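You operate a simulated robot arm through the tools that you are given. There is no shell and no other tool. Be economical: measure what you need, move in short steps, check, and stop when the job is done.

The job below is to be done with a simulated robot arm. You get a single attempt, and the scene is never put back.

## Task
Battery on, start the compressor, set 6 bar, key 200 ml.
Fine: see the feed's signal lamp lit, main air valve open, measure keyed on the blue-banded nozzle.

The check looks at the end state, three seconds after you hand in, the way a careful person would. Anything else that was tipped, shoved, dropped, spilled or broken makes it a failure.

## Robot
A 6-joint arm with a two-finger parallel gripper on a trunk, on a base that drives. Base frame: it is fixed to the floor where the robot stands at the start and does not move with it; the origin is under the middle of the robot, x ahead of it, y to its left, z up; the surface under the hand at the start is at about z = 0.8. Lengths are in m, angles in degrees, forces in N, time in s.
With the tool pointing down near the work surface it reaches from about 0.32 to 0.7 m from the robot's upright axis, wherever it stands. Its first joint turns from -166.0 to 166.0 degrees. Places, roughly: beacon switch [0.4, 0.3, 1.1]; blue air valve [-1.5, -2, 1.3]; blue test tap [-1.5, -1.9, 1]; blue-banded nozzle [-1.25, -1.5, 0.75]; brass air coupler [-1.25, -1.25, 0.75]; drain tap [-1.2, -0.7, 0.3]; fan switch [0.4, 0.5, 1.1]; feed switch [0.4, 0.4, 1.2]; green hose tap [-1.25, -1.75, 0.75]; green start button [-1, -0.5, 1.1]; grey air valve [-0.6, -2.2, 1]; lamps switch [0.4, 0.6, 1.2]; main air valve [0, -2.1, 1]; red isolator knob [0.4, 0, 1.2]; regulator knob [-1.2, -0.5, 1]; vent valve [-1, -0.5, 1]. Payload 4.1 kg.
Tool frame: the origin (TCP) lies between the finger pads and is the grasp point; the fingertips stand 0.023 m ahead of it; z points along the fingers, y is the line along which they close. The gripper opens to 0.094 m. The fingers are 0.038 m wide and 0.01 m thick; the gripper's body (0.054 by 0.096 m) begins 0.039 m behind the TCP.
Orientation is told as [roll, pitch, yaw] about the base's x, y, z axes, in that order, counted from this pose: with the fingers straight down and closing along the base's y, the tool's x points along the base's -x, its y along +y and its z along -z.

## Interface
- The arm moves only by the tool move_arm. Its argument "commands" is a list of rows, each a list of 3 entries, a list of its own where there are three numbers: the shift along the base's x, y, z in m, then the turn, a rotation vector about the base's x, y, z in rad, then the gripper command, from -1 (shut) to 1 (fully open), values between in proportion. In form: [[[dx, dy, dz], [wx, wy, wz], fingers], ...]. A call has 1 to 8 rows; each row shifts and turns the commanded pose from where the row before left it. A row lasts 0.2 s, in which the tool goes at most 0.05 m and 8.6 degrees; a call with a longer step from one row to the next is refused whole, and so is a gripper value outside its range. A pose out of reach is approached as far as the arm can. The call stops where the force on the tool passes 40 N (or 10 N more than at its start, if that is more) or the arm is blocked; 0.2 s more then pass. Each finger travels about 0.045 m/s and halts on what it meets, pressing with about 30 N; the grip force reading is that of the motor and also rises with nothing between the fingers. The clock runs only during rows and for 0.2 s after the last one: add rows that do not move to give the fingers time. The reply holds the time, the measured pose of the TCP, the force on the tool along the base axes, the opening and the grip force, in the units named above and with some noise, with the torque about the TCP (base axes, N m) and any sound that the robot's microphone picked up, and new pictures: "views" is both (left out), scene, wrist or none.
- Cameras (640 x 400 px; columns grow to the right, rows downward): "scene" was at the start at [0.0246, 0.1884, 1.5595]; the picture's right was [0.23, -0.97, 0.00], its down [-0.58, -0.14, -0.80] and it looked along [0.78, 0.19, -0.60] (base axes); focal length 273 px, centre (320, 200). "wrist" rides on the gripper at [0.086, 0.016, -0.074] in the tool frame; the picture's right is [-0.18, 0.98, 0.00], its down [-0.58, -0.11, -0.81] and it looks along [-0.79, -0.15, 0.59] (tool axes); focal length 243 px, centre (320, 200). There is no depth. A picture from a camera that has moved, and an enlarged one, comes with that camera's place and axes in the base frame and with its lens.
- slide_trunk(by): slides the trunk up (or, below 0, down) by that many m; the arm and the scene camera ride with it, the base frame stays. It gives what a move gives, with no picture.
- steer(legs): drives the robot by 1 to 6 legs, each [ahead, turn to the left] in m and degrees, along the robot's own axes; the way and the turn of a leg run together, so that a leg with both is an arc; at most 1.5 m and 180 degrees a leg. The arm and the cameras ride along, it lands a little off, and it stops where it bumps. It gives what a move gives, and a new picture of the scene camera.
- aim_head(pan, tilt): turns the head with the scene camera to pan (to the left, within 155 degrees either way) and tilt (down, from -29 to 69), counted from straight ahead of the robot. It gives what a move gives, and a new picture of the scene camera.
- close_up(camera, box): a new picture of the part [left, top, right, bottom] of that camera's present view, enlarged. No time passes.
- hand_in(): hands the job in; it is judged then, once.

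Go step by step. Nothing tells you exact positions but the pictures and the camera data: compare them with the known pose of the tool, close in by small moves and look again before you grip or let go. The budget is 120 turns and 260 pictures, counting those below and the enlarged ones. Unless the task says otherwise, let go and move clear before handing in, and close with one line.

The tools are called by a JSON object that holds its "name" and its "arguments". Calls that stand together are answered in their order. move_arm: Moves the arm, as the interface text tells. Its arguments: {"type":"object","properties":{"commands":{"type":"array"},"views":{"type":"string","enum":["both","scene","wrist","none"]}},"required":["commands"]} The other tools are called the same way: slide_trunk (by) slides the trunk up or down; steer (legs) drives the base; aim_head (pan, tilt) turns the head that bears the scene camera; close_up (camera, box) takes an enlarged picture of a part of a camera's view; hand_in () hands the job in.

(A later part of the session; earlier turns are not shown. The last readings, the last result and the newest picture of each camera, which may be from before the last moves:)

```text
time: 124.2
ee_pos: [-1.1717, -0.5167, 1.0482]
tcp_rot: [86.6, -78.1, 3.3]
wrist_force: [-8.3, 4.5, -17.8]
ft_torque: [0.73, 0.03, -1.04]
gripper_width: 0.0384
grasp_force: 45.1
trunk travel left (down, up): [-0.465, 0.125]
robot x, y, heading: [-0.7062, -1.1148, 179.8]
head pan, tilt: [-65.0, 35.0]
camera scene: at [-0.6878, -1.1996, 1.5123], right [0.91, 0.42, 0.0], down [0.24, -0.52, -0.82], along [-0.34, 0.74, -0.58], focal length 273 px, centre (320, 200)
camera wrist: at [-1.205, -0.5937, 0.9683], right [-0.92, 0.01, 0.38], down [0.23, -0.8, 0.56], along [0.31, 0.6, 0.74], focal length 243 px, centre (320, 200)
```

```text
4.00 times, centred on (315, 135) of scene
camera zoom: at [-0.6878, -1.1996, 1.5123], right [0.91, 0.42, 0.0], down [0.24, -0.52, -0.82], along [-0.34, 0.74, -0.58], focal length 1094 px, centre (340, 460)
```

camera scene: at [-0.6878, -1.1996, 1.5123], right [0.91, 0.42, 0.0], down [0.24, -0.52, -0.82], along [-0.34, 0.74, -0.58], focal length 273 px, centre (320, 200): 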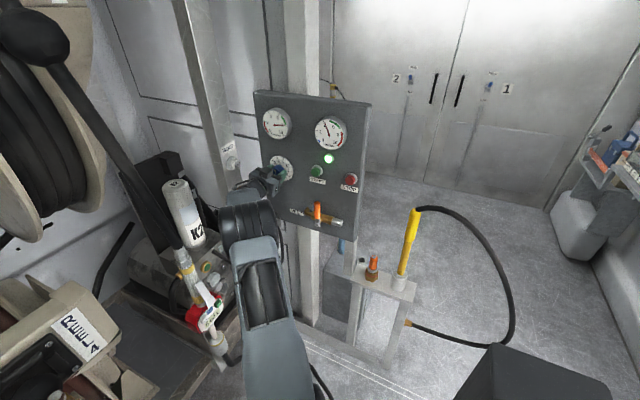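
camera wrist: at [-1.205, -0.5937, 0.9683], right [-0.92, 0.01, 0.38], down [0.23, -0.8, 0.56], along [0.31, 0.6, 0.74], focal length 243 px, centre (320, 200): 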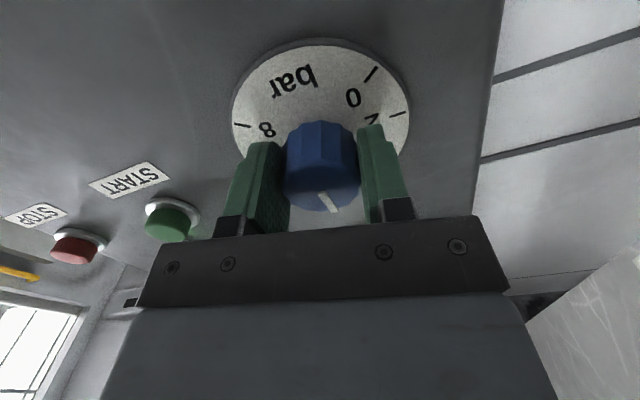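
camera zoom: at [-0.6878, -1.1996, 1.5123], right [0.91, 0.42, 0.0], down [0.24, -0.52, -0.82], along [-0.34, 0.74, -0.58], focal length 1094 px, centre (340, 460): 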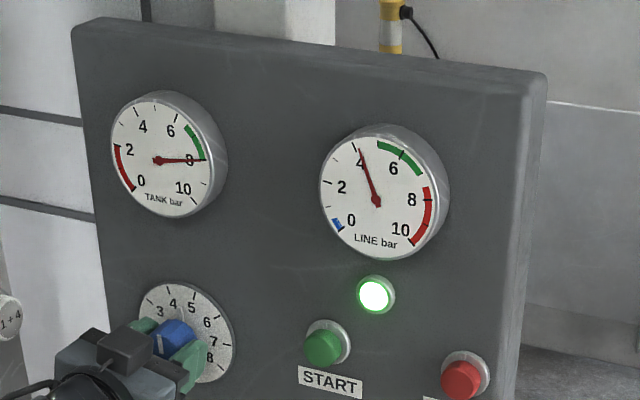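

Line pressure has reached about 4 bar. Continuing clockwise as far as the wrist allows.

{"name": "move_arm", "arguments": {"commands": [[[-0.0, 0, -0.001], [0, 0.14, 0], -0.4], [[0, 0, 0], [0, 0.14, 0], -0.4], [[0, 0, 0], [0, 0.14, 0], -0.4], [[0, 0, 0], [0, 0.14, 0], -0.4], [[0, 0, 0], [0, 0.14, 0], -0.4]]}}

{"name": "close_up", "arguments": {"camera": "scene", "box": [250, 85, 380, 185]}}

```text
time: 125.2
ee_pos: [-1.1736, -0.5165, 1.0496]
tcp_rot: [88.3, -45.5, 0.8]
wrist_force: [13.1, -17.9, -0.7]
ft_torque: [0.92, -0.01, 0.99]
gripper_width: 0.0386
grasp_force: 45.3
out of reach, approached as far as the arm can: row 4, 5
trunk travel left (down, up): [-0.465, 0.125]
robot x, y, heading: [-0.7108, -1.1166, 179.9]
head pan, tilt: [-65.0, 35.0]
stopped in row 5: the force on the tool passed its limit at 76 N (the readings are from after the stop); the commanded pose is now the measured one
camera scene: at [-0.6829, -1.2045, 1.5122], right [0.91, 0.42, 0.0], down [0.24, -0.52, -0.82], along [-0.35, 0.74, -0.57], focal length 273 px, centre (320, 200)
camera wrist: at [-1.2449, -0.5927, 1.0005], right [-0.57, 0.02, 0.82], down [0.48, -0.8, 0.35], along [0.66, 0.6, 0.45], focal length 243 px, centre (320, 200)
```

scene: 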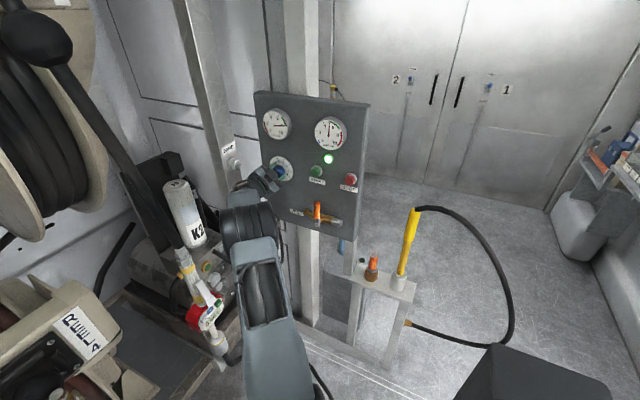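
wrist: 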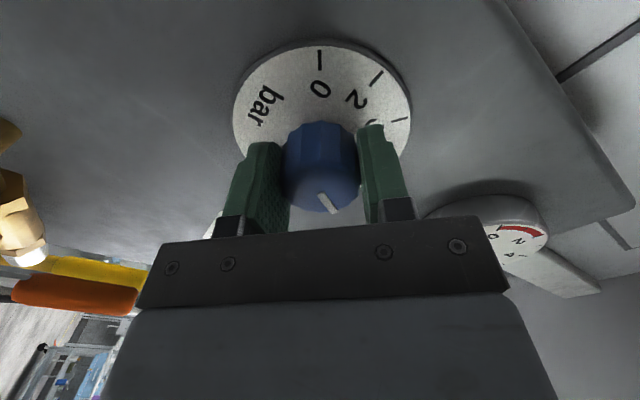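

```text
4.00 times, centred on (315, 135) of scene
camera zoom: at [-0.6829, -1.2045, 1.5122], right [0.91, 0.42, 0.0], down [0.24, -0.52, -0.82], along [-0.35, 0.74, -0.57], focal length 1094 px, centre (340, 460)
```

zoom: 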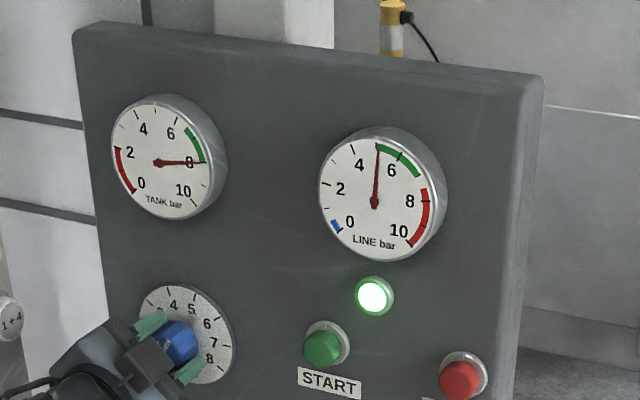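

About 5 bar now. I'll release, back off, re-roll and regrip for the last part.

{"name": "move_arm", "arguments": {"commands": [[[0, 0, 0], [0, 0, 0], 0.6], [[0, 0, 0], [0, 0, 0], 0.6], [[0, 0, 0], [0, 0, 0], 0.6], [[0.001, -0.03, 0], [0, 0, 0], 0.6], [[0, -0.03, 0], [0, -0.14, 0], 0.6], [[0, 0, 0], [0, -0.14, 0], 0.6], [[0, 0, 0], [0, -0.14, 0], 0.6], [[0, 0, 0], [0, -0.14, 0], 0.6]], "views": "none"}}

{"name": "move_arm", "arguments": {"commands": [[[0, 0, 0], [0, -0.14, 0], 0.6], [[0, 0, 0], [0, -0.14, 0], 0.6], [[0, 0, 0], [0, -0.14, 0], 0.6], [[0, 0, 0], [0, -0.14, 0], 0.6]]}}

{"name": "close_up", "arguments": {"camera": "scene", "box": [250, 85, 380, 185]}}

```text
time: 127.0
ee_pos: [-1.1823, -0.57, 1.0538]
tcp_rot: [85.7, -77.8, 3.3]
wrist_force: [-0.4, 0.9, 0.7]
ft_torque: [0.02, 0.03, 0.02]
gripper_width: 0.0752
grasp_force: 0.1
out of reach, approached as far as the arm can: row 4
trunk travel left (down, up): [-0.465, 0.125]
robot x, y, heading: [-0.7077, -1.1162, 179.9]
head pan, tilt: [-65.0, 35.0]
```

```text
time: 128.1
ee_pos: [-1.1826, -0.5687, 1.0536]
tcp_rot: [-89.2, -70.1, 177.9]
wrist_force: [0.0, 0.7, 0.0]
ft_torque: [-0.02, 0.03, 0.02]
gripper_width: 0.0752
grasp_force: 0.0
trunk travel left (down, up): [-0.465, 0.125]
robot x, y, heading: [-0.7071, -1.117, 179.8]
head pan, tilt: [-65.0, 35.0]
camera scene: at [-0.6851, -1.2018, 1.5121], right [0.91, 0.42, 0.0], down [0.24, -0.52, -0.82], along [-0.35, 0.74, -0.57], focal length 273 px, centre (320, 200)
camera wrist: at [-1.1694, -0.6449, 0.9675], right [-0.99, 0.02, -0.16], down [-0.11, -0.8, 0.59], along [-0.12, 0.6, 0.79], focal length 243 px, centre (320, 200)
```

scene: 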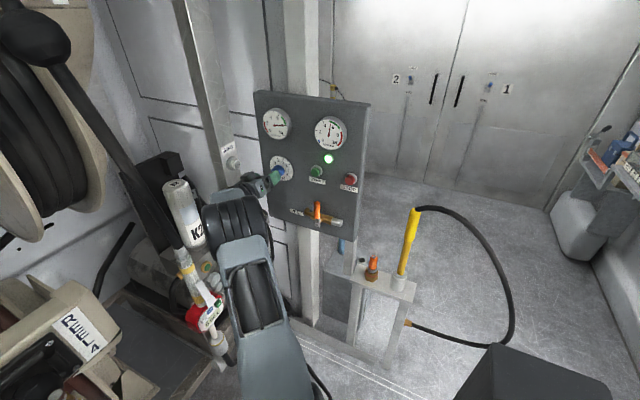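
wrist: 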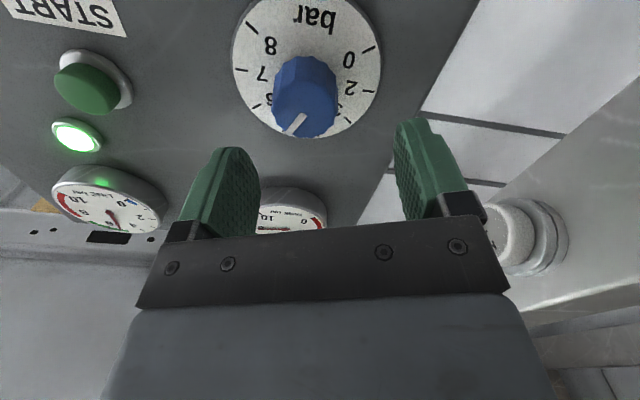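

```text
4.00 times, centred on (315, 135) of scene
camera zoom: at [-0.6851, -1.2018, 1.5121], right [0.91, 0.42, 0.0], down [0.24, -0.52, -0.82], along [-0.35, 0.74, -0.57], focal length 1094 px, centre (340, 460)
```

zoom: 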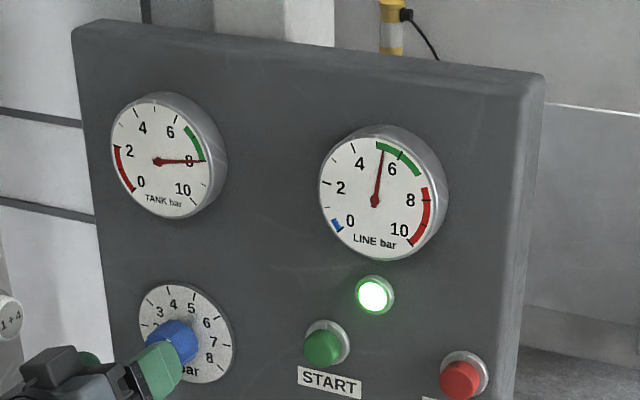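

About 5.2 bar. Recentre, grip again and turn about 32° more.

{"name": "move_arm", "arguments": {"commands": [[[0.012, 0, -0.004], [0, 0, 0], 0.6], [[0, 0.03, 0], [0, 0, 0], 0.6], [[0, 0.022, 0], [0, 0, 0], 0.6], [[0, 0, 0], [0, 0, 0], -0.4], [[0, 0, 0], [0, 0, 0], -0.4], [[0, 0, 0], [0, 0, 0], -0.4], [[0, 0, 0], [0, 0, 0], -0.4]], "views": "none"}}

{"name": "move_arm", "arguments": {"commands": [[[0, 0, 0], [0, 0.14, 0], -0.4], [[0, 0, 0], [0, 0.14, 0], -0.4], [[0, 0, 0], [0, 0.14, 0], -0.4], [[0, 0, 0], [0, 0.08, 0], -0.4], [[0, 0, 0], [0, 0, 0], -0.4], [[0, 0, 0], [0, 0, 0], -0.4], [[0, 0, 0], [0, 0, 0], -0.4]]}}

{"name": "close_up", "arguments": {"camera": "scene", "box": [250, 85, 380, 185]}}

```text
time: 129.7
ee_pos: [-1.172, -0.5181, 1.0483]
tcp_rot: [-88.7, -70.2, 177.7]
wrist_force: [-4.3, 3.1, -2.0]
ft_torque: [-0.47, 0.01, 1.11]
gripper_width: 0.0385
grasp_force: 45.1
trunk travel left (down, up): [-0.465, 0.125]
robot x, y, heading: [-0.7075, -1.1161, 180.0]
head pan, tilt: [-65.0, 35.0]
```

```text
time: 131.2
ee_pos: [-1.1724, -0.5193, 1.0483]
tcp_rot: [84.0, -81.2, 4.9]
wrist_force: [-7.9, -5.3, -8.4]
ft_torque: [0.09, 0.0, 0.91]
gripper_width: 0.0387
grasp_force: 45.1
trunk travel left (down, up): [-0.465, 0.125]
robot x, y, heading: [-0.7064, -1.1152, 179.8]
head pan, tilt: [-65.0, 35.0]
camera scene: at [-0.6867, -1.2019, 1.5121], right [0.91, 0.42, 0.0], down [0.24, -0.52, -0.82], along [-0.35, 0.74, -0.57], focal length 273 px, centre (320, 200)
camera wrist: at [-1.2018, -0.5943, 0.9673], right [-0.94, 0.02, 0.33], down [0.18, -0.8, 0.57], along [0.28, 0.6, 0.75], focal length 243 px, centre (320, 200)
```

scene: 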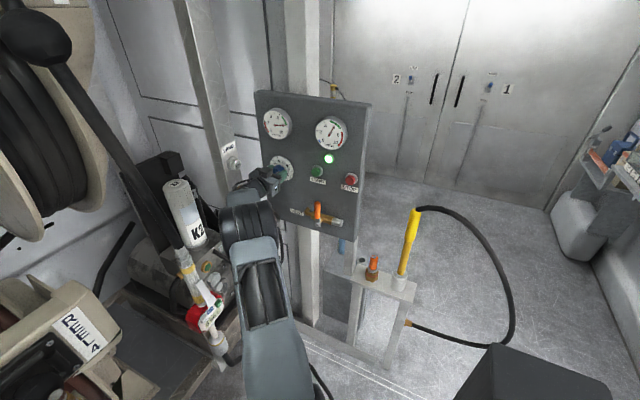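
wrist: 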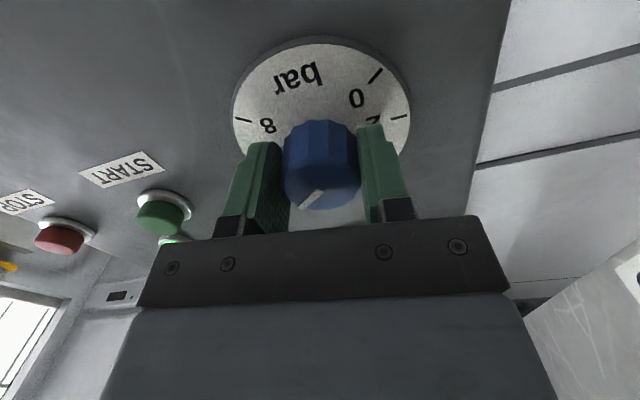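

```text
4.00 times, centred on (315, 135) of scene
camera zoom: at [-0.6867, -1.2019, 1.5121], right [0.91, 0.42, 0.0], down [0.24, -0.52, -0.82], along [-0.35, 0.74, -0.57], focal length 1094 px, centre (340, 460)
```

zoom: 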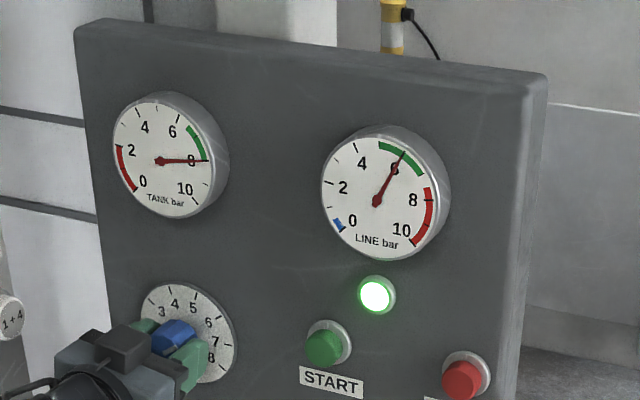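

The line gauge points at 6. I'll release, back off and verify with a stronger zoom.

{"name": "move_arm", "arguments": {"commands": [[[0, 0, 0], [0, 0, 0], 0.6], [[0, 0, 0], [0, 0, 0], 0.6], [[0, 0, 0], [0, 0, 0], 0.6], [[0, -0.03, 0], [0, 0, 0], 0.6], [[0, -0.04, 0], [0, 0, 0], 0.6], [[0, -0.04, 0], [0, 0, 0], 0.6], [[0, -0.04, 0], [0, 0, 0], 0.6]], "views": "wrist"}}

{"name": "close_up", "arguments": {"camera": "scene", "box": [305, 105, 355, 160]}}

{"name": "close_up", "arguments": {"camera": "scene", "box": [255, 140, 310, 195]}}

{"name": "close_up", "arguments": {"camera": "wrist", "box": [220, 0, 420, 160]}}

```text
time: 132.8
ee_pos: [-1.1716, -0.6657, 1.0509]
tcp_rot: [84.6, -81.0, 4.4]
wrist_force: [-0.3, 0.3, 0.3]
ft_torque: [0.01, 0.0, -0.01]
gripper_width: 0.0754
grasp_force: 0.1
trunk travel left (down, up): [-0.465, 0.125]
robot x, y, heading: [-0.7081, -1.1155, 180.1]
head pan, tilt: [-65.0, 35.0]
camera wrist: at [-1.2019, -0.7419, 0.9693], right [-0.94, 0.02, 0.33], down [0.18, -0.8, 0.57], along [0.28, 0.6, 0.75], focal length 243 px, centre (320, 200)
```

wrist: 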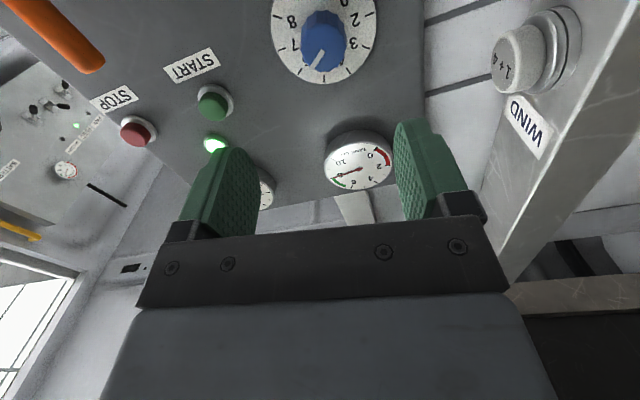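

```text
7.27 times, centred on (330, 132) of scene
camera zoom: at [-0.685, -1.2021, 1.5121], right [0.91, 0.42, 0.0], down [0.24, -0.52, -0.82], along [-0.35, 0.74, -0.57], focal length 1988 px, centre (247, 691)
```

zoom: 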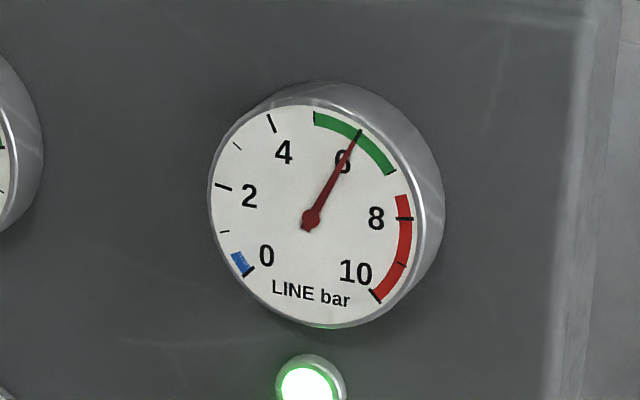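

```text
7.27 times, centred on (282, 168) of scene
camera zoom: at [-0.685, -1.2021, 1.5121], right [0.91, 0.42, 0.0], down [0.24, -0.52, -0.82], along [-0.35, 0.74, -0.57], focal length 1988 px, centre (593, 436)
```

zoom: 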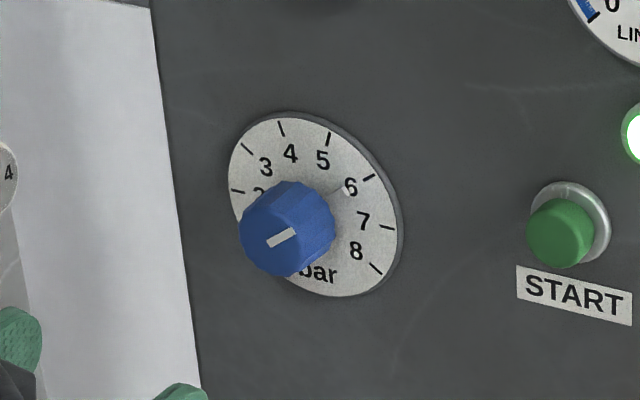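

```text
2.50 times, centred on (320, 80) of wrist
camera zoom: at [-1.2019, -0.7419, 0.9693], right [-0.94, 0.02, 0.33], down [0.18, -0.8, 0.57], along [0.28, 0.6, 0.75], focal length 606 px, centre (320, 500)
```

zoom: 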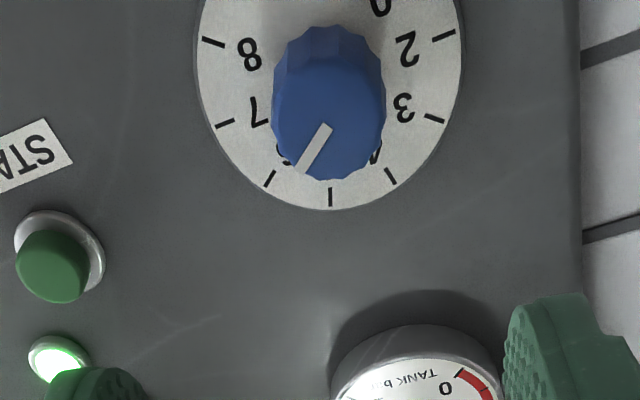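

Both the dial and the gauge show 6.0 bar. Next is the blue-banded nozzle's keypad; I'll withdraw the hand, swing it towards -x and look at the nozzle.

{"name": "move_arm", "arguments": {"commands": [[[0.025, -0.03, 0.015], [0, 0, 0], -1], [[0.025, -0.03, 0.015], [0, 0, 0.14], -1], [[0.025, -0.03, 0.015], [0, 0, 0.14], -1], [[0.025, -0.03, 0.015], [0, 0, 0.14], -1], [[0.025, -0.03, 0.015], [0, 0, 0.14], -1], [[0.025, -0.03, 0.015], [0, 0, 0.14], -1], [[0.025, -0.03, 0.015], [0, 0, 0.14], -1], [[0.01, -0.03, 0], [0, 0, 0.14], -1]], "views": "none"}}

{"name": "aim_head", "arguments": {"pan": 25, "tilt": 45}}

{"name": "close_up", "arguments": {"camera": "scene", "box": [220, 60, 460, 260]}}

```text
time: 134.7
ee_pos: [-1.0643, -0.9291, 1.2189]
tcp_rot: [81.8, -82.4, 63.0]
wrist_force: [0.2, 0.1, -0.6]
ft_torque: [0.0, -0.01, -0.01]
gripper_width: 0.0
grasp_force: 30.0
out of reach, approached as far as the arm can: row 6, 7, 8
trunk travel left (down, up): [-0.465, 0.125]
robot x, y, heading: [-0.7104, -1.1173, 180.1]
head pan, tilt: [-65.0, 35.0]
```

```text
time: 136.3
ee_pos: [-1.0645, -0.9285, 1.2187]
tcp_rot: [82.2, -82.5, 62.6]
wrist_force: [0.6, -1.2, -0.2]
ft_torque: [-0.01, -0.03, 0.0]
gripper_width: 0.0001
grasp_force: 30.6
trunk travel left (down, up): [-0.465, 0.125]
robot x, y, heading: [-0.7092, -1.1201, 180.2]
head pan, tilt: [25.0, 45.0]
camera scene: at [-0.7216, -1.3161, 1.4973], right [-0.42, 0.91, 0.0], down [0.64, 0.3, -0.71], along [-0.64, -0.3, -0.71], focal length 273 px, centre (320, 200)
```

scene: 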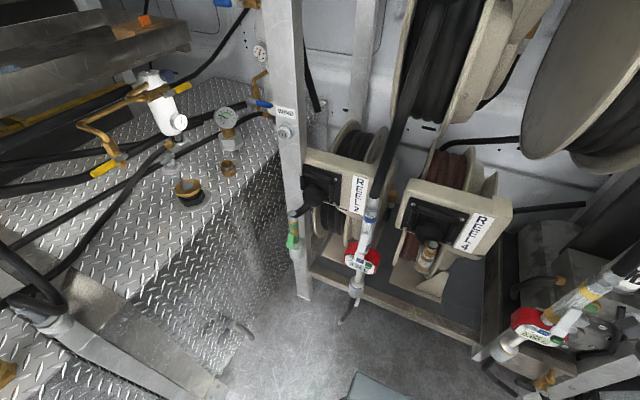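

```text
2.00 times, centred on (340, 160) of scene
camera zoom: at [-0.7216, -1.3161, 1.4973], right [-0.42, 0.91, 0.0], down [0.64, 0.3, -0.71], along [-0.64, -0.3, -0.71], focal length 547 px, centre (280, 280)
```

zoom: 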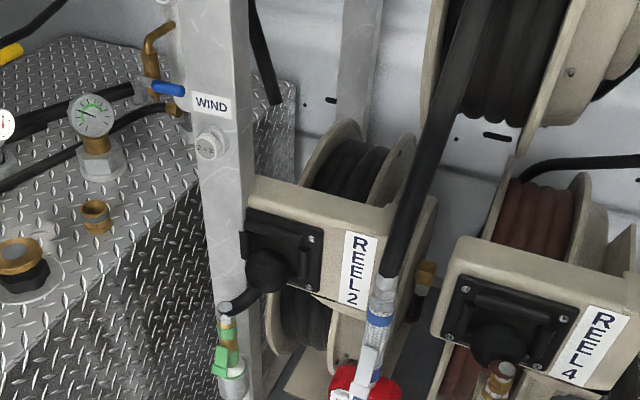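

I'll move the hand clear of the nearby yellow-banded nozzle, pointing to -x, then lower the trunk for the blue-banded keypad.

{"name": "move_arm", "arguments": {"commands": [[[0.02, -0.035, 0], [0, 0, 0.14], -1], [[0.02, -0.04, 0], [0, 0, 0.14], -1], [[0.01, -0.04, 0], [0, 0, 0.14], -1], [[0.0, -0.045, 0], [0, 0, 0.14], -1], [[0, -0.045, 0], [0, 0, 0.05], -1], [[0, -0.045, 0], [0, 0, 0], -1], [[0, -0.045, 0], [0, 0, 0], -1]]}}

{"name": "close_up", "arguments": {"camera": "scene", "box": [325, 200, 405, 330]}}

```text
time: 137.0
ee_pos: [-1.0673, -0.9624, 1.1916]
tcp_rot: [31.7, -74.7, 119.4]
wrist_force: [0.8, -0.4, -0.1]
ft_torque: [-0.02, -0.01, 0.04]
gripper_width: 0.0004
grasp_force: 29.4
out of reach, approached as far as the arm can: row 1, 2, 3
trunk travel left (down, up): [-0.465, 0.125]
robot x, y, heading: [-0.7087, -1.1156, 180.1]
head pan, tilt: [25.0, 45.0]
stopped in row 3: the arm was blocked; the commanded pose is now the measured one
camera scene: at [-0.7221, -1.3158, 1.4975], right [-0.42, 0.91, 0.0], down [0.64, 0.3, -0.71], along [-0.64, -0.3, -0.71], focal length 273 px, centre (320, 200)
camera wrist: at [-0.9988, -1.0308, 1.1288], right [-0.51, -0.8, 0.31], down [0.67, -0.14, 0.73], along [-0.54, 0.58, 0.61], focal length 243 px, centre (320, 200)
```

scene: 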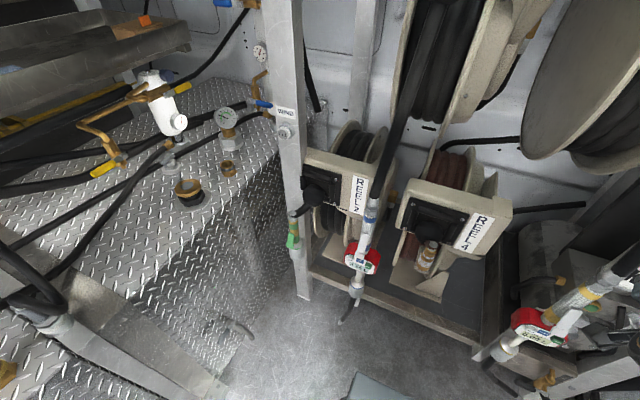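
wrist: 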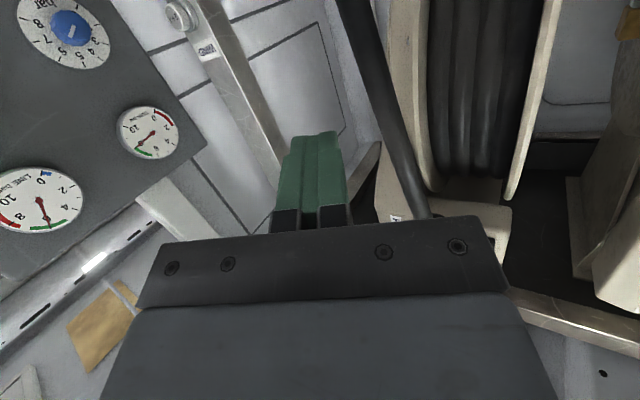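

```text
3.08 times, centred on (365, 265) of scene
camera zoom: at [-0.7221, -1.3158, 1.4975], right [-0.42, 0.91, 0.0], down [0.64, 0.3, -0.71], along [-0.64, -0.3, -0.71], focal length 841 px, centre (182, 0)
```

zoom: 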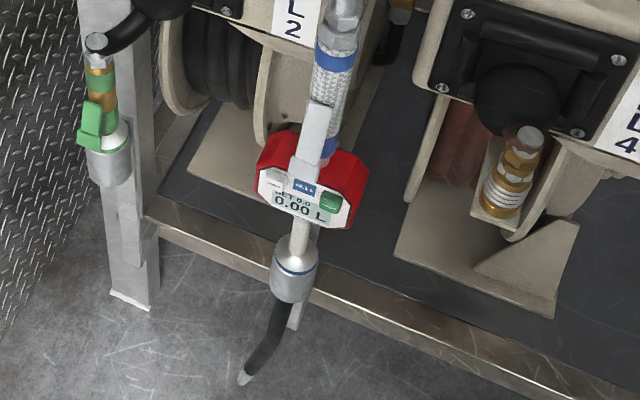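

The keypad has a white key, a green key and a display (SET 0.0 / 0.00 L). I need room to re-orient the arm, so I'll back off 0.25 m and lower the trunk for a better look.

{"name": "steer", "arguments": {"legs": [[-0.25, 0]]}}

{"name": "slide_trunk", "arguments": {"by": -0.25}}

{"name": "aim_head", "arguments": {"pan": 20, "tilt": 30}}

```text
time: 138.8
ee_pos: [-0.8185, -0.9626, 1.1929]
tcp_rot: [31.8, -74.8, 119.1]
wrist_force: [-0.3, 0.0, -0.2]
ft_torque: [0.02, 0.01, 0.02]
gripper_width: 0.0001
grasp_force: 30.1
trunk travel left (down, up): [-0.465, 0.125]
robot x, y, heading: [-0.4585, -1.1152, 179.6]
head pan, tilt: [25.0, 45.0]
camera scene: at [-0.4739, -1.3168, 1.4973], right [-0.42, 0.91, 0.0], down [0.64, 0.3, -0.71], along [-0.64, -0.3, -0.71], focal length 273 px, centre (320, 200)
```

scene: 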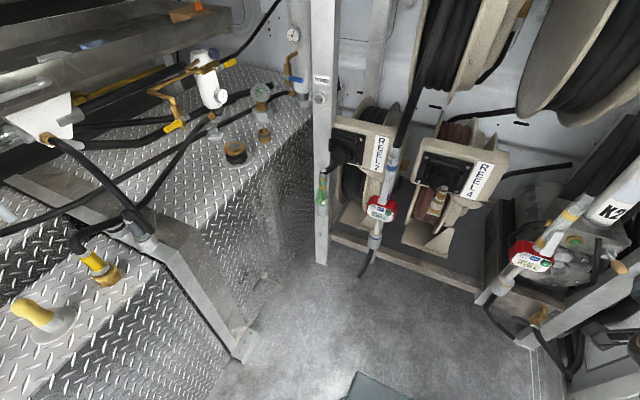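

```text
time: 141.6
ee_pos: [-0.8217, -0.9552, 1.0769]
tcp_rot: [20.0, -67.7, 129.6]
wrist_force: [0.3, 0.7, 0.7]
ft_torque: [-0.02, 0.0, 0.01]
gripper_width: 0.0001
grasp_force: 30.1
trunk travel left (down, up): [-0.399, 0.191]
robot x, y, heading: [-0.4582, -1.1174, 179.7]
head pan, tilt: [25.0, 45.0]
stopped: the arm was blocked; the commanded pose is now the measured one
```

```text
time: 142.3
ee_pos: [-0.8215, -0.9557, 1.075]
tcp_rot: [19.8, -67.6, 129.8]
wrist_force: [-0.2, 0.7, 1.3]
ft_torque: [0.02, 0.0, 0.02]
gripper_width: 0.0
grasp_force: 29.1
trunk travel left (down, up): [-0.399, 0.191]
robot x, y, heading: [-0.4616, -1.1187, 179.8]
head pan, tilt: [20.0, 30.0]
camera scene: at [-0.4854, -1.3133, 1.4561], right [-0.34, 0.94, 0.0], down [0.47, 0.17, -0.87], along [-0.81, -0.29, -0.5], focal length 273 px, centre (320, 200)
```

scene: 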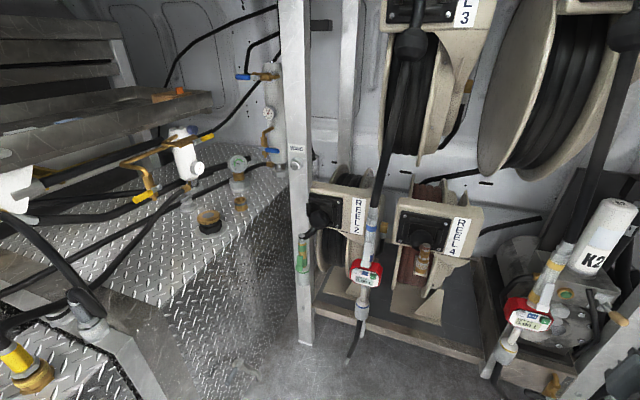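

The trunk slide was blocked by the arm touching something; let me see where.

{"name": "aim_head", "arguments": {"pan": -45, "tilt": 50}}

{"name": "aim_head", "arguments": {"pan": -90, "tilt": 55}}

```text
time: 143.7
ee_pos: [-0.8225, -0.9558, 1.0702]
tcp_rot: [19.7, -67.4, 130.1]
wrist_force: [-0.7, 0.1, -0.6]
ft_torque: [-0.02, -0.02, 0.0]
gripper_width: 0.0
grasp_force: 30.0
trunk travel left (down, up): [-0.399, 0.191]
robot x, y, heading: [-0.458, -1.1169, 179.8]
head pan, tilt: [-45.0, 50.0]
camera scene: at [-0.4545, -1.2281, 1.4243], right [0.71, 0.7, 0.0], down [0.54, -0.54, -0.64], along [-0.45, 0.46, -0.77], focal length 273 px, centre (320, 200)
```

scene: 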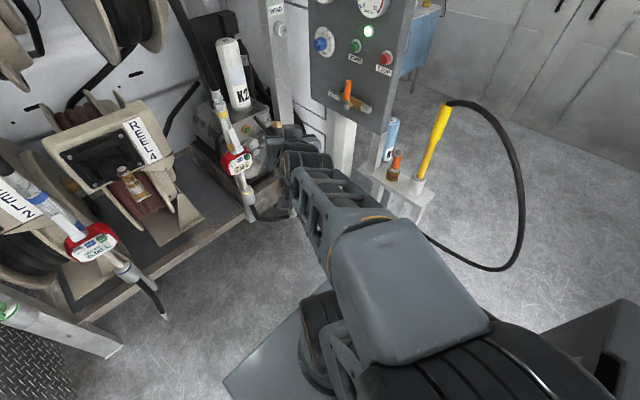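

```text
time: 144.8
ee_pos: [-0.8225, -0.9558, 1.07]
tcp_rot: [19.7, -67.4, 130.1]
wrist_force: [0.5, 0.1, -0.4]
ft_torque: [0.03, 0.03, 0.0]
gripper_width: 0.0001
grasp_force: 29.7
trunk travel left (down, up): [-0.399, 0.191]
robot x, y, heading: [-0.4611, -1.1185, 179.9]
head pan, tilt: [-90.0, 55.0]
camera scene: at [-0.3999, -1.2107, 1.4177], right [1.0, 0.0, 0.0], down [0.0, -0.82, -0.57], along [0.0, 0.57, -0.82], focal length 273 px, centre (320, 200)
```

scene: 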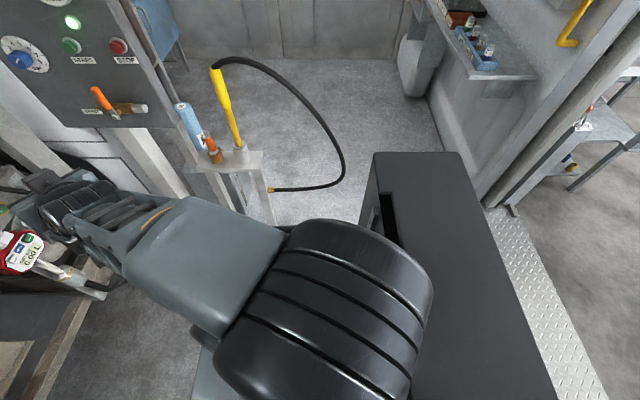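

The elbow is folded back against the robot's own rear tower. I'll extend the hand forward and swing it to -x before lowering.

{"name": "move_arm", "arguments": {"commands": [[[-0.035, 0, 0.02], [0, 0, 0], -1], [[-0.035, -0.01, 0.02], [0, 0, 0], -1], [[-0.035, -0.02, 0.01], [0, 0, 0.1], -1], [[-0.03, -0.03, 0], [0, 0, 0.14], -1], [[-0.01, -0.04, 0], [0, 0, 0.14], -1], [[0, -0.045, 0], [0, 0, 0.1], -1]]}}

```text
time: 146.2
ee_pos: [-0.9645, -1.1099, 1.1233]
tcp_rot: [21.3, -68.1, 155.8]
wrist_force: [-0.2, -0.7, -0.2]
ft_torque: [-0.02, 0.0, -0.02]
gripper_width: 0.0
grasp_force: 29.7
out of reach, approached as far as the arm can: row 5
trunk travel left (down, up): [-0.399, 0.191]
robot x, y, heading: [-0.4597, -1.1149, 179.6]
head pan, tilt: [-90.0, 55.0]
camera scene: at [-0.3999, -1.2107, 1.4174], right [1.0, 0.0, 0.0], down [0.0, -0.82, -0.57], along [0.0, 0.57, -0.82], focal length 273 px, centre (320, 200)
camera wrist: at [-0.8666, -1.1415, 1.0712], right [-0.13, -0.94, 0.3], down [0.57, 0.18, 0.8], along [-0.81, 0.28, 0.51], focal length 243 px, centre (320, 200)
```

scene: 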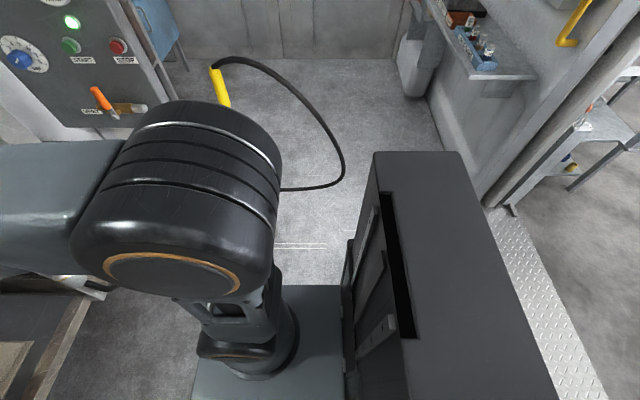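
wrist: 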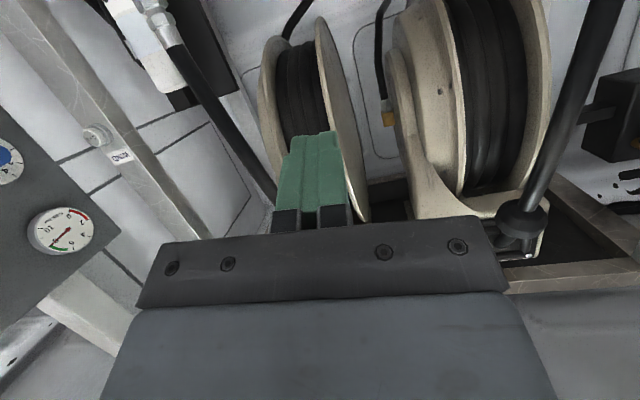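

The elbow is clear of the tower now. I'll lower the trunk and look at the nozzle from a lower viewpoint.

{"name": "slide_trunk", "arguments": {"by": -0.2}}

{"name": "aim_head", "arguments": {"pan": 20, "tilt": 30}}

{"name": "close_up", "arguments": {"camera": "scene", "box": [310, 120, 430, 260]}}

```text
time: 148.4
ee_pos: [-0.9658, -1.1099, 0.922]
tcp_rot: [21.5, -68.1, 155.7]
wrist_force: [0.7, 0.2, 0.9]
ft_torque: [0.02, -0.03, -0.01]
gripper_width: 0.0
grasp_force: 29.9
trunk travel left (down, up): [-0.199, 0.391]
robot x, y, heading: [-0.4624, -1.1171, 179.7]
head pan, tilt: [-90.0, 55.0]
```

```text
time: 150.3
ee_pos: [-0.9665, -1.1082, 0.9229]
tcp_rot: [21.5, -68.1, 155.7]
wrist_force: [-0.3, -1.1, -0.3]
ft_torque: [0.0, -0.01, 0.01]
gripper_width: 0.0001
grasp_force: 30.1
trunk travel left (down, up): [-0.199, 0.391]
robot x, y, heading: [-0.4575, -1.1168, 179.7]
head pan, tilt: [20.0, 30.0]
camera scene: at [-0.4854, -1.3133, 1.2534], right [-0.34, 0.94, 0.0], down [0.47, 0.17, -0.87], along [-0.82, -0.29, -0.5], focal length 273 px, centre (320, 200)
```

scene: 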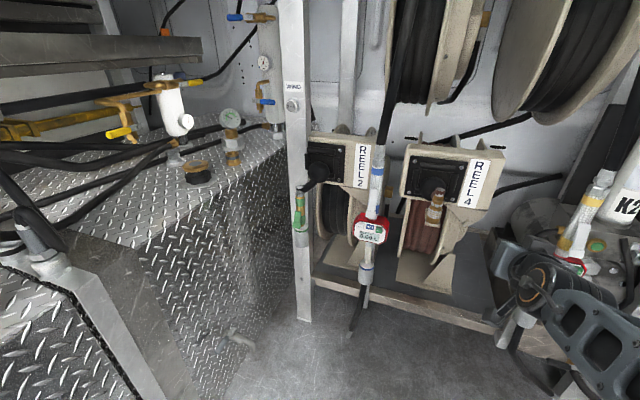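

```text
2.86 times, centred on (370, 190) of scene
camera zoom: at [-0.4854, -1.3133, 1.2534], right [-0.34, 0.94, 0.0], down [0.47, 0.17, -0.87], along [-0.82, -0.29, -0.5], focal length 781 px, centre (177, 229)
```

zoom: 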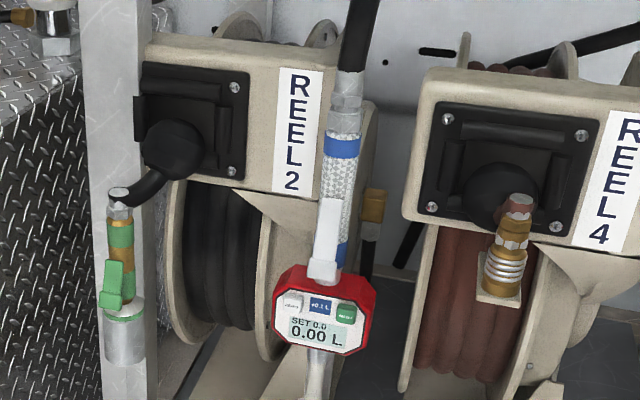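

{"name": "close_up", "arguments": {"camera": "scene", "box": [350, 205, 396, 255]}}

```text
8.00 times, centred on (373, 230) of scene
camera zoom: at [-0.4854, -1.3133, 1.2534], right [-0.34, 0.94, 0.0], down [0.47, 0.17, -0.87], along [-0.82, -0.29, -0.5], focal length 2187 px, centre (-104, -40)
```

zoom: 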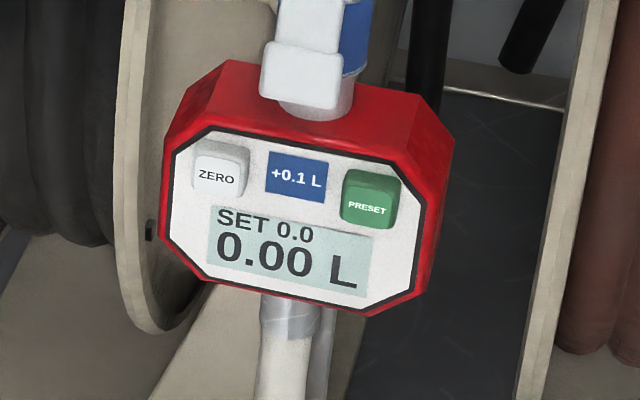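

The keypad reads ZERO, "+0.1 L", PRESET; each PRESET press should add 0.1 L, so two presses are needed. PRESET sits at about (-1.198,-1.372,0.749) facing +x; I'll level the tool and line up in front of it.

{"name": "move_arm", "arguments": {"commands": [[[-0.005, -0.035, -0.02], [0.03, 0.09, 0], -1], [[-0.005, -0.035, -0.02], [0.03, 0.09, 0], -1], [[-0.005, -0.035, -0.02], [0.03, 0.09, 0], -1], [[-0.01, -0.035, -0.02], [0.03, 0.084, 0], -1], [[-0.01, -0.035, -0.02], [0, 0, 0], -1], [[-0.01, -0.035, -0.025], [0, 0, 0], -1], [[-0.01, -0.035, -0.025], [0, 0, 0], -1], [[-0.01, -0.02, -0.017], [0, 0, 0], -1]]}}

```text
time: 152.1
ee_pos: [-1.0297, -1.3749, 0.7593]
tcp_rot: [96.0, -87.9, 81.6]
wrist_force: [0.2, 0.8, 0.4]
ft_torque: [0.0, -0.03, 0.0]
gripper_width: 0.0003
grasp_force: 30.3
trunk travel left (down, up): [-0.199, 0.391]
robot x, y, heading: [-0.4605, -1.1202, 179.8]
head pan, tilt: [20.0, 30.0]
camera scene: at [-0.4852, -1.3132, 1.2535], right [-0.34, 0.94, 0.0], down [0.47, 0.17, -0.87], along [-0.82, -0.29, -0.5], focal length 273 px, centre (320, 200)
camera wrist: at [-0.9563, -1.3987, 0.6732], right [-0.04, -0.97, 0.22], down [0.81, 0.1, 0.57], along [-0.58, 0.2, 0.79], focal length 243 px, centre (320, 200)
```

scene: 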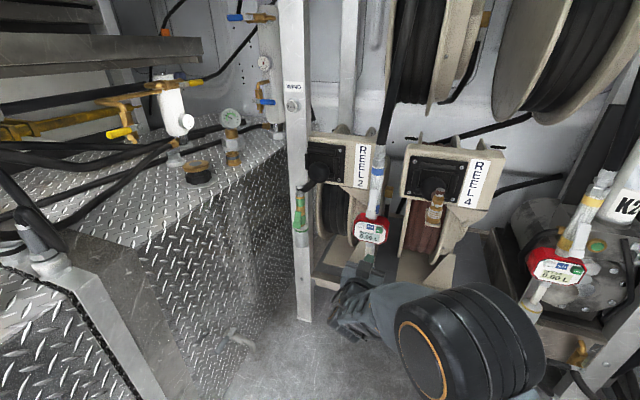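
wrist: 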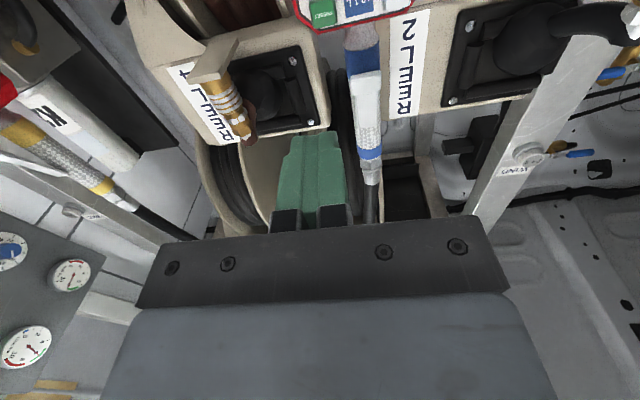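

Aim: PRESET at (y -1.375, z 0.743). I'll advance to about 4 cm short and check.

{"name": "move_arm", "arguments": {"commands": [[[-0.03, 0, -0.008], [0, 0, 0.03], -1], [[-0.03, 0, -0.008], [0, 0, 0], -1], [[-0.03, 0, 0], [0, 0, 0], -1], [[-0.01, 0, 0], [0, 0, 0], -1], [[0, 0, 0], [0, 0, 0], -1]]}}

{"name": "close_up", "arguments": {"camera": "scene", "box": [330, 195, 420, 285]}}

```text
time: 153.3
ee_pos: [-1.1305, -1.3741, 0.7409]
tcp_rot: [95.4, -87.9, 84.0]
wrist_force: [-0.1, 0.2, 0.4]
ft_torque: [0.0, 0.01, -0.03]
gripper_width: 0.0
grasp_force: 30.4
trunk travel left (down, up): [-0.199, 0.391]
robot x, y, heading: [-0.4599, -1.1171, 179.8]
head pan, tilt: [20.0, 30.0]
camera scene: at [-0.4855, -1.3134, 1.2534], right [-0.34, 0.94, 0.0], down [0.47, 0.17, -0.87], along [-0.82, -0.29, -0.5], focal length 273 px, centre (320, 200)
camera wrist: at [-1.0559, -1.3961, 0.6541], right [-0.01, -0.98, 0.22], down [0.81, 0.12, 0.57], along [-0.59, 0.19, 0.79], focal length 243 px, centre (320, 200)
```

scene: 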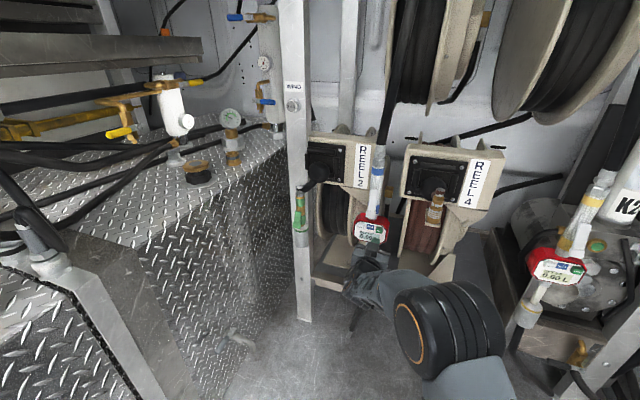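
wrist: 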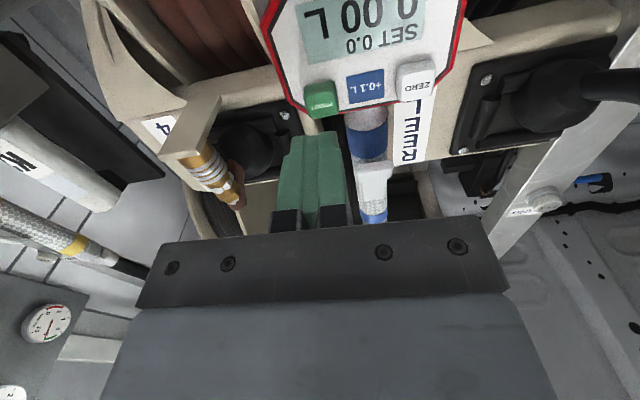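

```text
4.44 times, centred on (375, 240) of scene
camera zoom: at [-0.4855, -1.3134, 1.2534], right [-0.34, 0.94, 0.0], down [0.47, 0.17, -0.87], along [-0.82, -0.29, -0.5], focal length 1215 px, centre (76, 22)
```

zoom: 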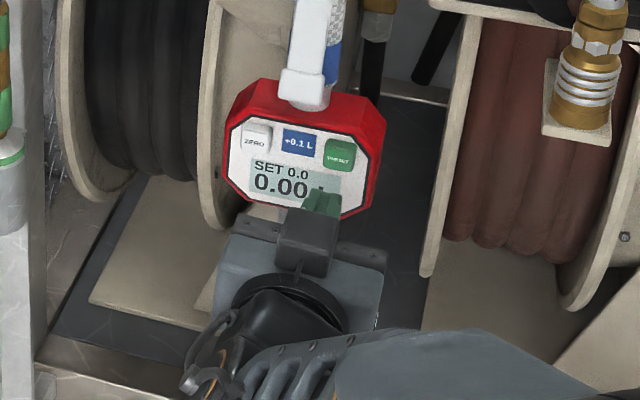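

PRESET refined to (-1.21,-1.373,0.748). I'll raise slightly and press in small steps.

{"name": "move_arm", "arguments": {"commands": [[[-0.015, 0, 0.006], [0, 0, 0], -1], [[-0.015, 0, 0], [0, 0, 0], -1], [[-0.008, 0, 0], [0, 0, 0], -1], [[-0.005, 0, 0], [0, 0, 0], -1], [[-0.005, 0, 0], [0, 0, 0], -1]]}}

{"name": "close_up", "arguments": {"camera": "wrist", "box": [220, 0, 480, 180]}}

```text
time: 154.5
ee_pos: [-1.1785, -1.3738, 0.7467]
tcp_rot: [94.9, -87.9, 84.4]
wrist_force: [1.0, -0.4, -0.1]
ft_torque: [-0.02, 0.03, 0.01]
gripper_width: 0.0001
grasp_force: 29.7
trunk travel left (down, up): [-0.199, 0.391]
robot x, y, heading: [-0.4607, -1.1203, 179.6]
head pan, tilt: [20.0, 30.0]
camera scene: at [-0.4853, -1.3134, 1.2534], right [-0.34, 0.94, 0.0], down [0.47, 0.17, -0.87], along [-0.82, -0.29, -0.5], focal length 273 px, centre (320, 200)
camera wrist: at [-1.104, -1.3953, 0.66], right [-0.01, -0.98, 0.22], down [0.81, 0.12, 0.57], along [-0.59, 0.19, 0.79], focal length 243 px, centre (320, 200)
```

scene: 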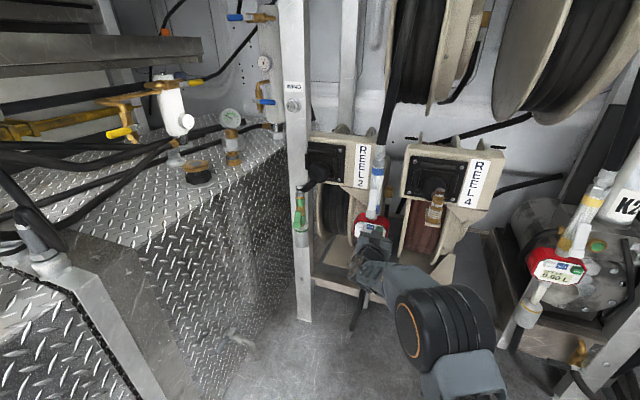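
wrist: 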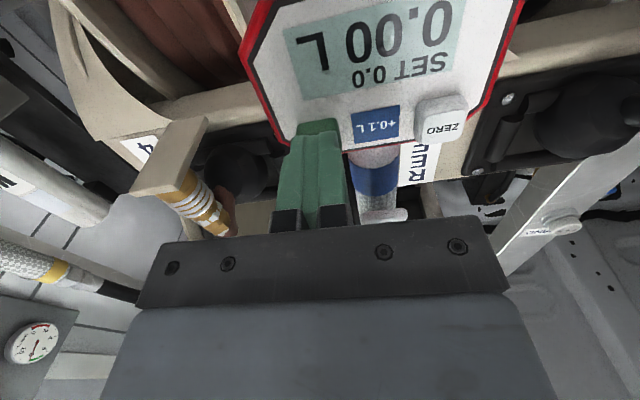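

```text
2.22 times, centred on (350, 90) of wrist
camera zoom: at [-1.104, -1.3953, 0.66], right [-0.01, -0.98, 0.22], down [0.81, 0.12, 0.57], along [-0.59, 0.19, 0.79], focal length 539 px, centre (253, 444)
```

zoom: 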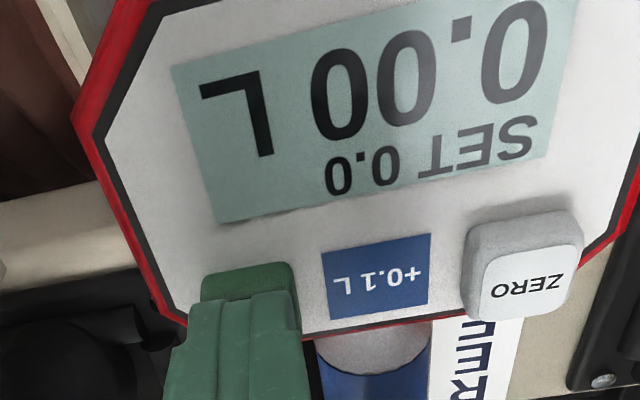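

The fingertip is right before the key. I'll lower slightly and press on in small steps.

{"name": "move_arm", "arguments": {"commands": [[[-0.002, 0, -0.004], [0, 0, 0], -1], [[-0.004, 0, 0], [0, 0, 0], -1], [[-0.004, 0, 0], [0, 0, 0], -1], [[-0.004, 0, 0], [0, 0, 0], -1]], "views": "wrist"}}

```text
time: 155.5
ee_pos: [-1.1891, -1.3744, 0.7416]
tcp_rot: [94.9, -87.9, 84.6]
wrist_force: [33.4, 9.2, 2.3]
ft_torque: [-0.08, -0.22, -0.2]
gripper_width: 0.0002
grasp_force: 30.0
trunk travel left (down, up): [-0.199, 0.391]
robot x, y, heading: [-0.4608, -1.1174, 179.8]
head pan, tilt: [20.0, 30.0]
camera wrist: at [-1.115, -1.3954, 0.6563], right [-0.01, -0.98, 0.22], down [0.81, 0.12, 0.57], along [-0.59, 0.19, 0.79], focal length 243 px, centre (320, 200)
```

wrist: 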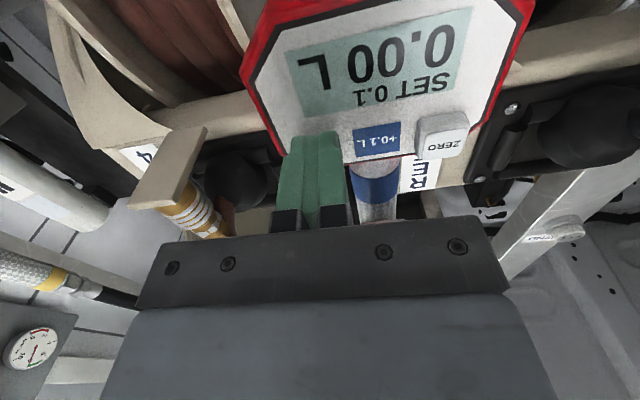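

SET now shows 0.1. I'll back off and press once more.

{"name": "move_arm", "arguments": {"commands": [[[0.014, 0, 0], [0, 0, 0], -1], [[0.012, 0, 0], [0, 0, 0], -1], [[0, 0, 0], [0, 0, 0], -1], [[0, 0, 0], [0, 0, 0], -1]], "views": "wrist"}}

{"name": "move_arm", "arguments": {"commands": [[[-0.012, 0, 0], [0, 0, 0], -1], [[-0.006, 0, 0], [0, 0, 0], -1], [[-0.004, 0, 0], [0, 0, 0], -1], [[-0.004, 0, 0], [0, 0, 0], -1]], "views": "wrist"}}

```text
time: 156.5
ee_pos: [-1.1666, -1.3749, 0.7416]
tcp_rot: [95.0, -87.9, 84.2]
wrist_force: [-0.5, -1.0, -0.3]
ft_torque: [-0.02, 0.0, -0.02]
gripper_width: 0.0
grasp_force: 29.8
trunk travel left (down, up): [-0.199, 0.391]
robot x, y, heading: [-0.4556, -1.1187, 179.6]
head pan, tilt: [20.0, 30.0]
camera wrist: at [-1.0922, -1.3946, 0.6558], right [-0.01, -0.98, 0.22], down [0.81, 0.12, 0.57], along [-0.59, 0.19, 0.79], focal length 243 px, centre (320, 200)
```

wrist: 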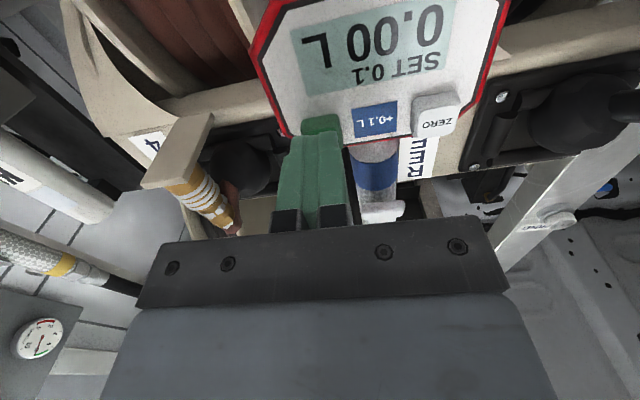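

```text
time: 157.5
ee_pos: [-1.1891, -1.3762, 0.7414]
tcp_rot: [92.7, -87.9, 86.7]
wrist_force: [33.1, 5.4, -0.9]
ft_torque: [-0.23, -0.22, -0.08]
gripper_width: 0.0003
grasp_force: 30.0
trunk travel left (down, up): [-0.199, 0.391]
robot x, y, heading: [-0.4603, -1.117, 180.0]
head pan, tilt: [20.0, 30.0]
camera wrist: at [-1.1149, -1.3957, 0.6556], right [-0.01, -0.98, 0.22], down [0.81, 0.12, 0.58], along [-0.59, 0.18, 0.79], focal length 243 px, centre (320, 200)
```

wrist: 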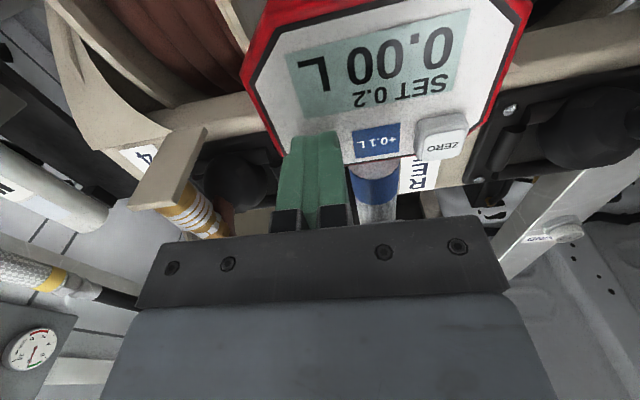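

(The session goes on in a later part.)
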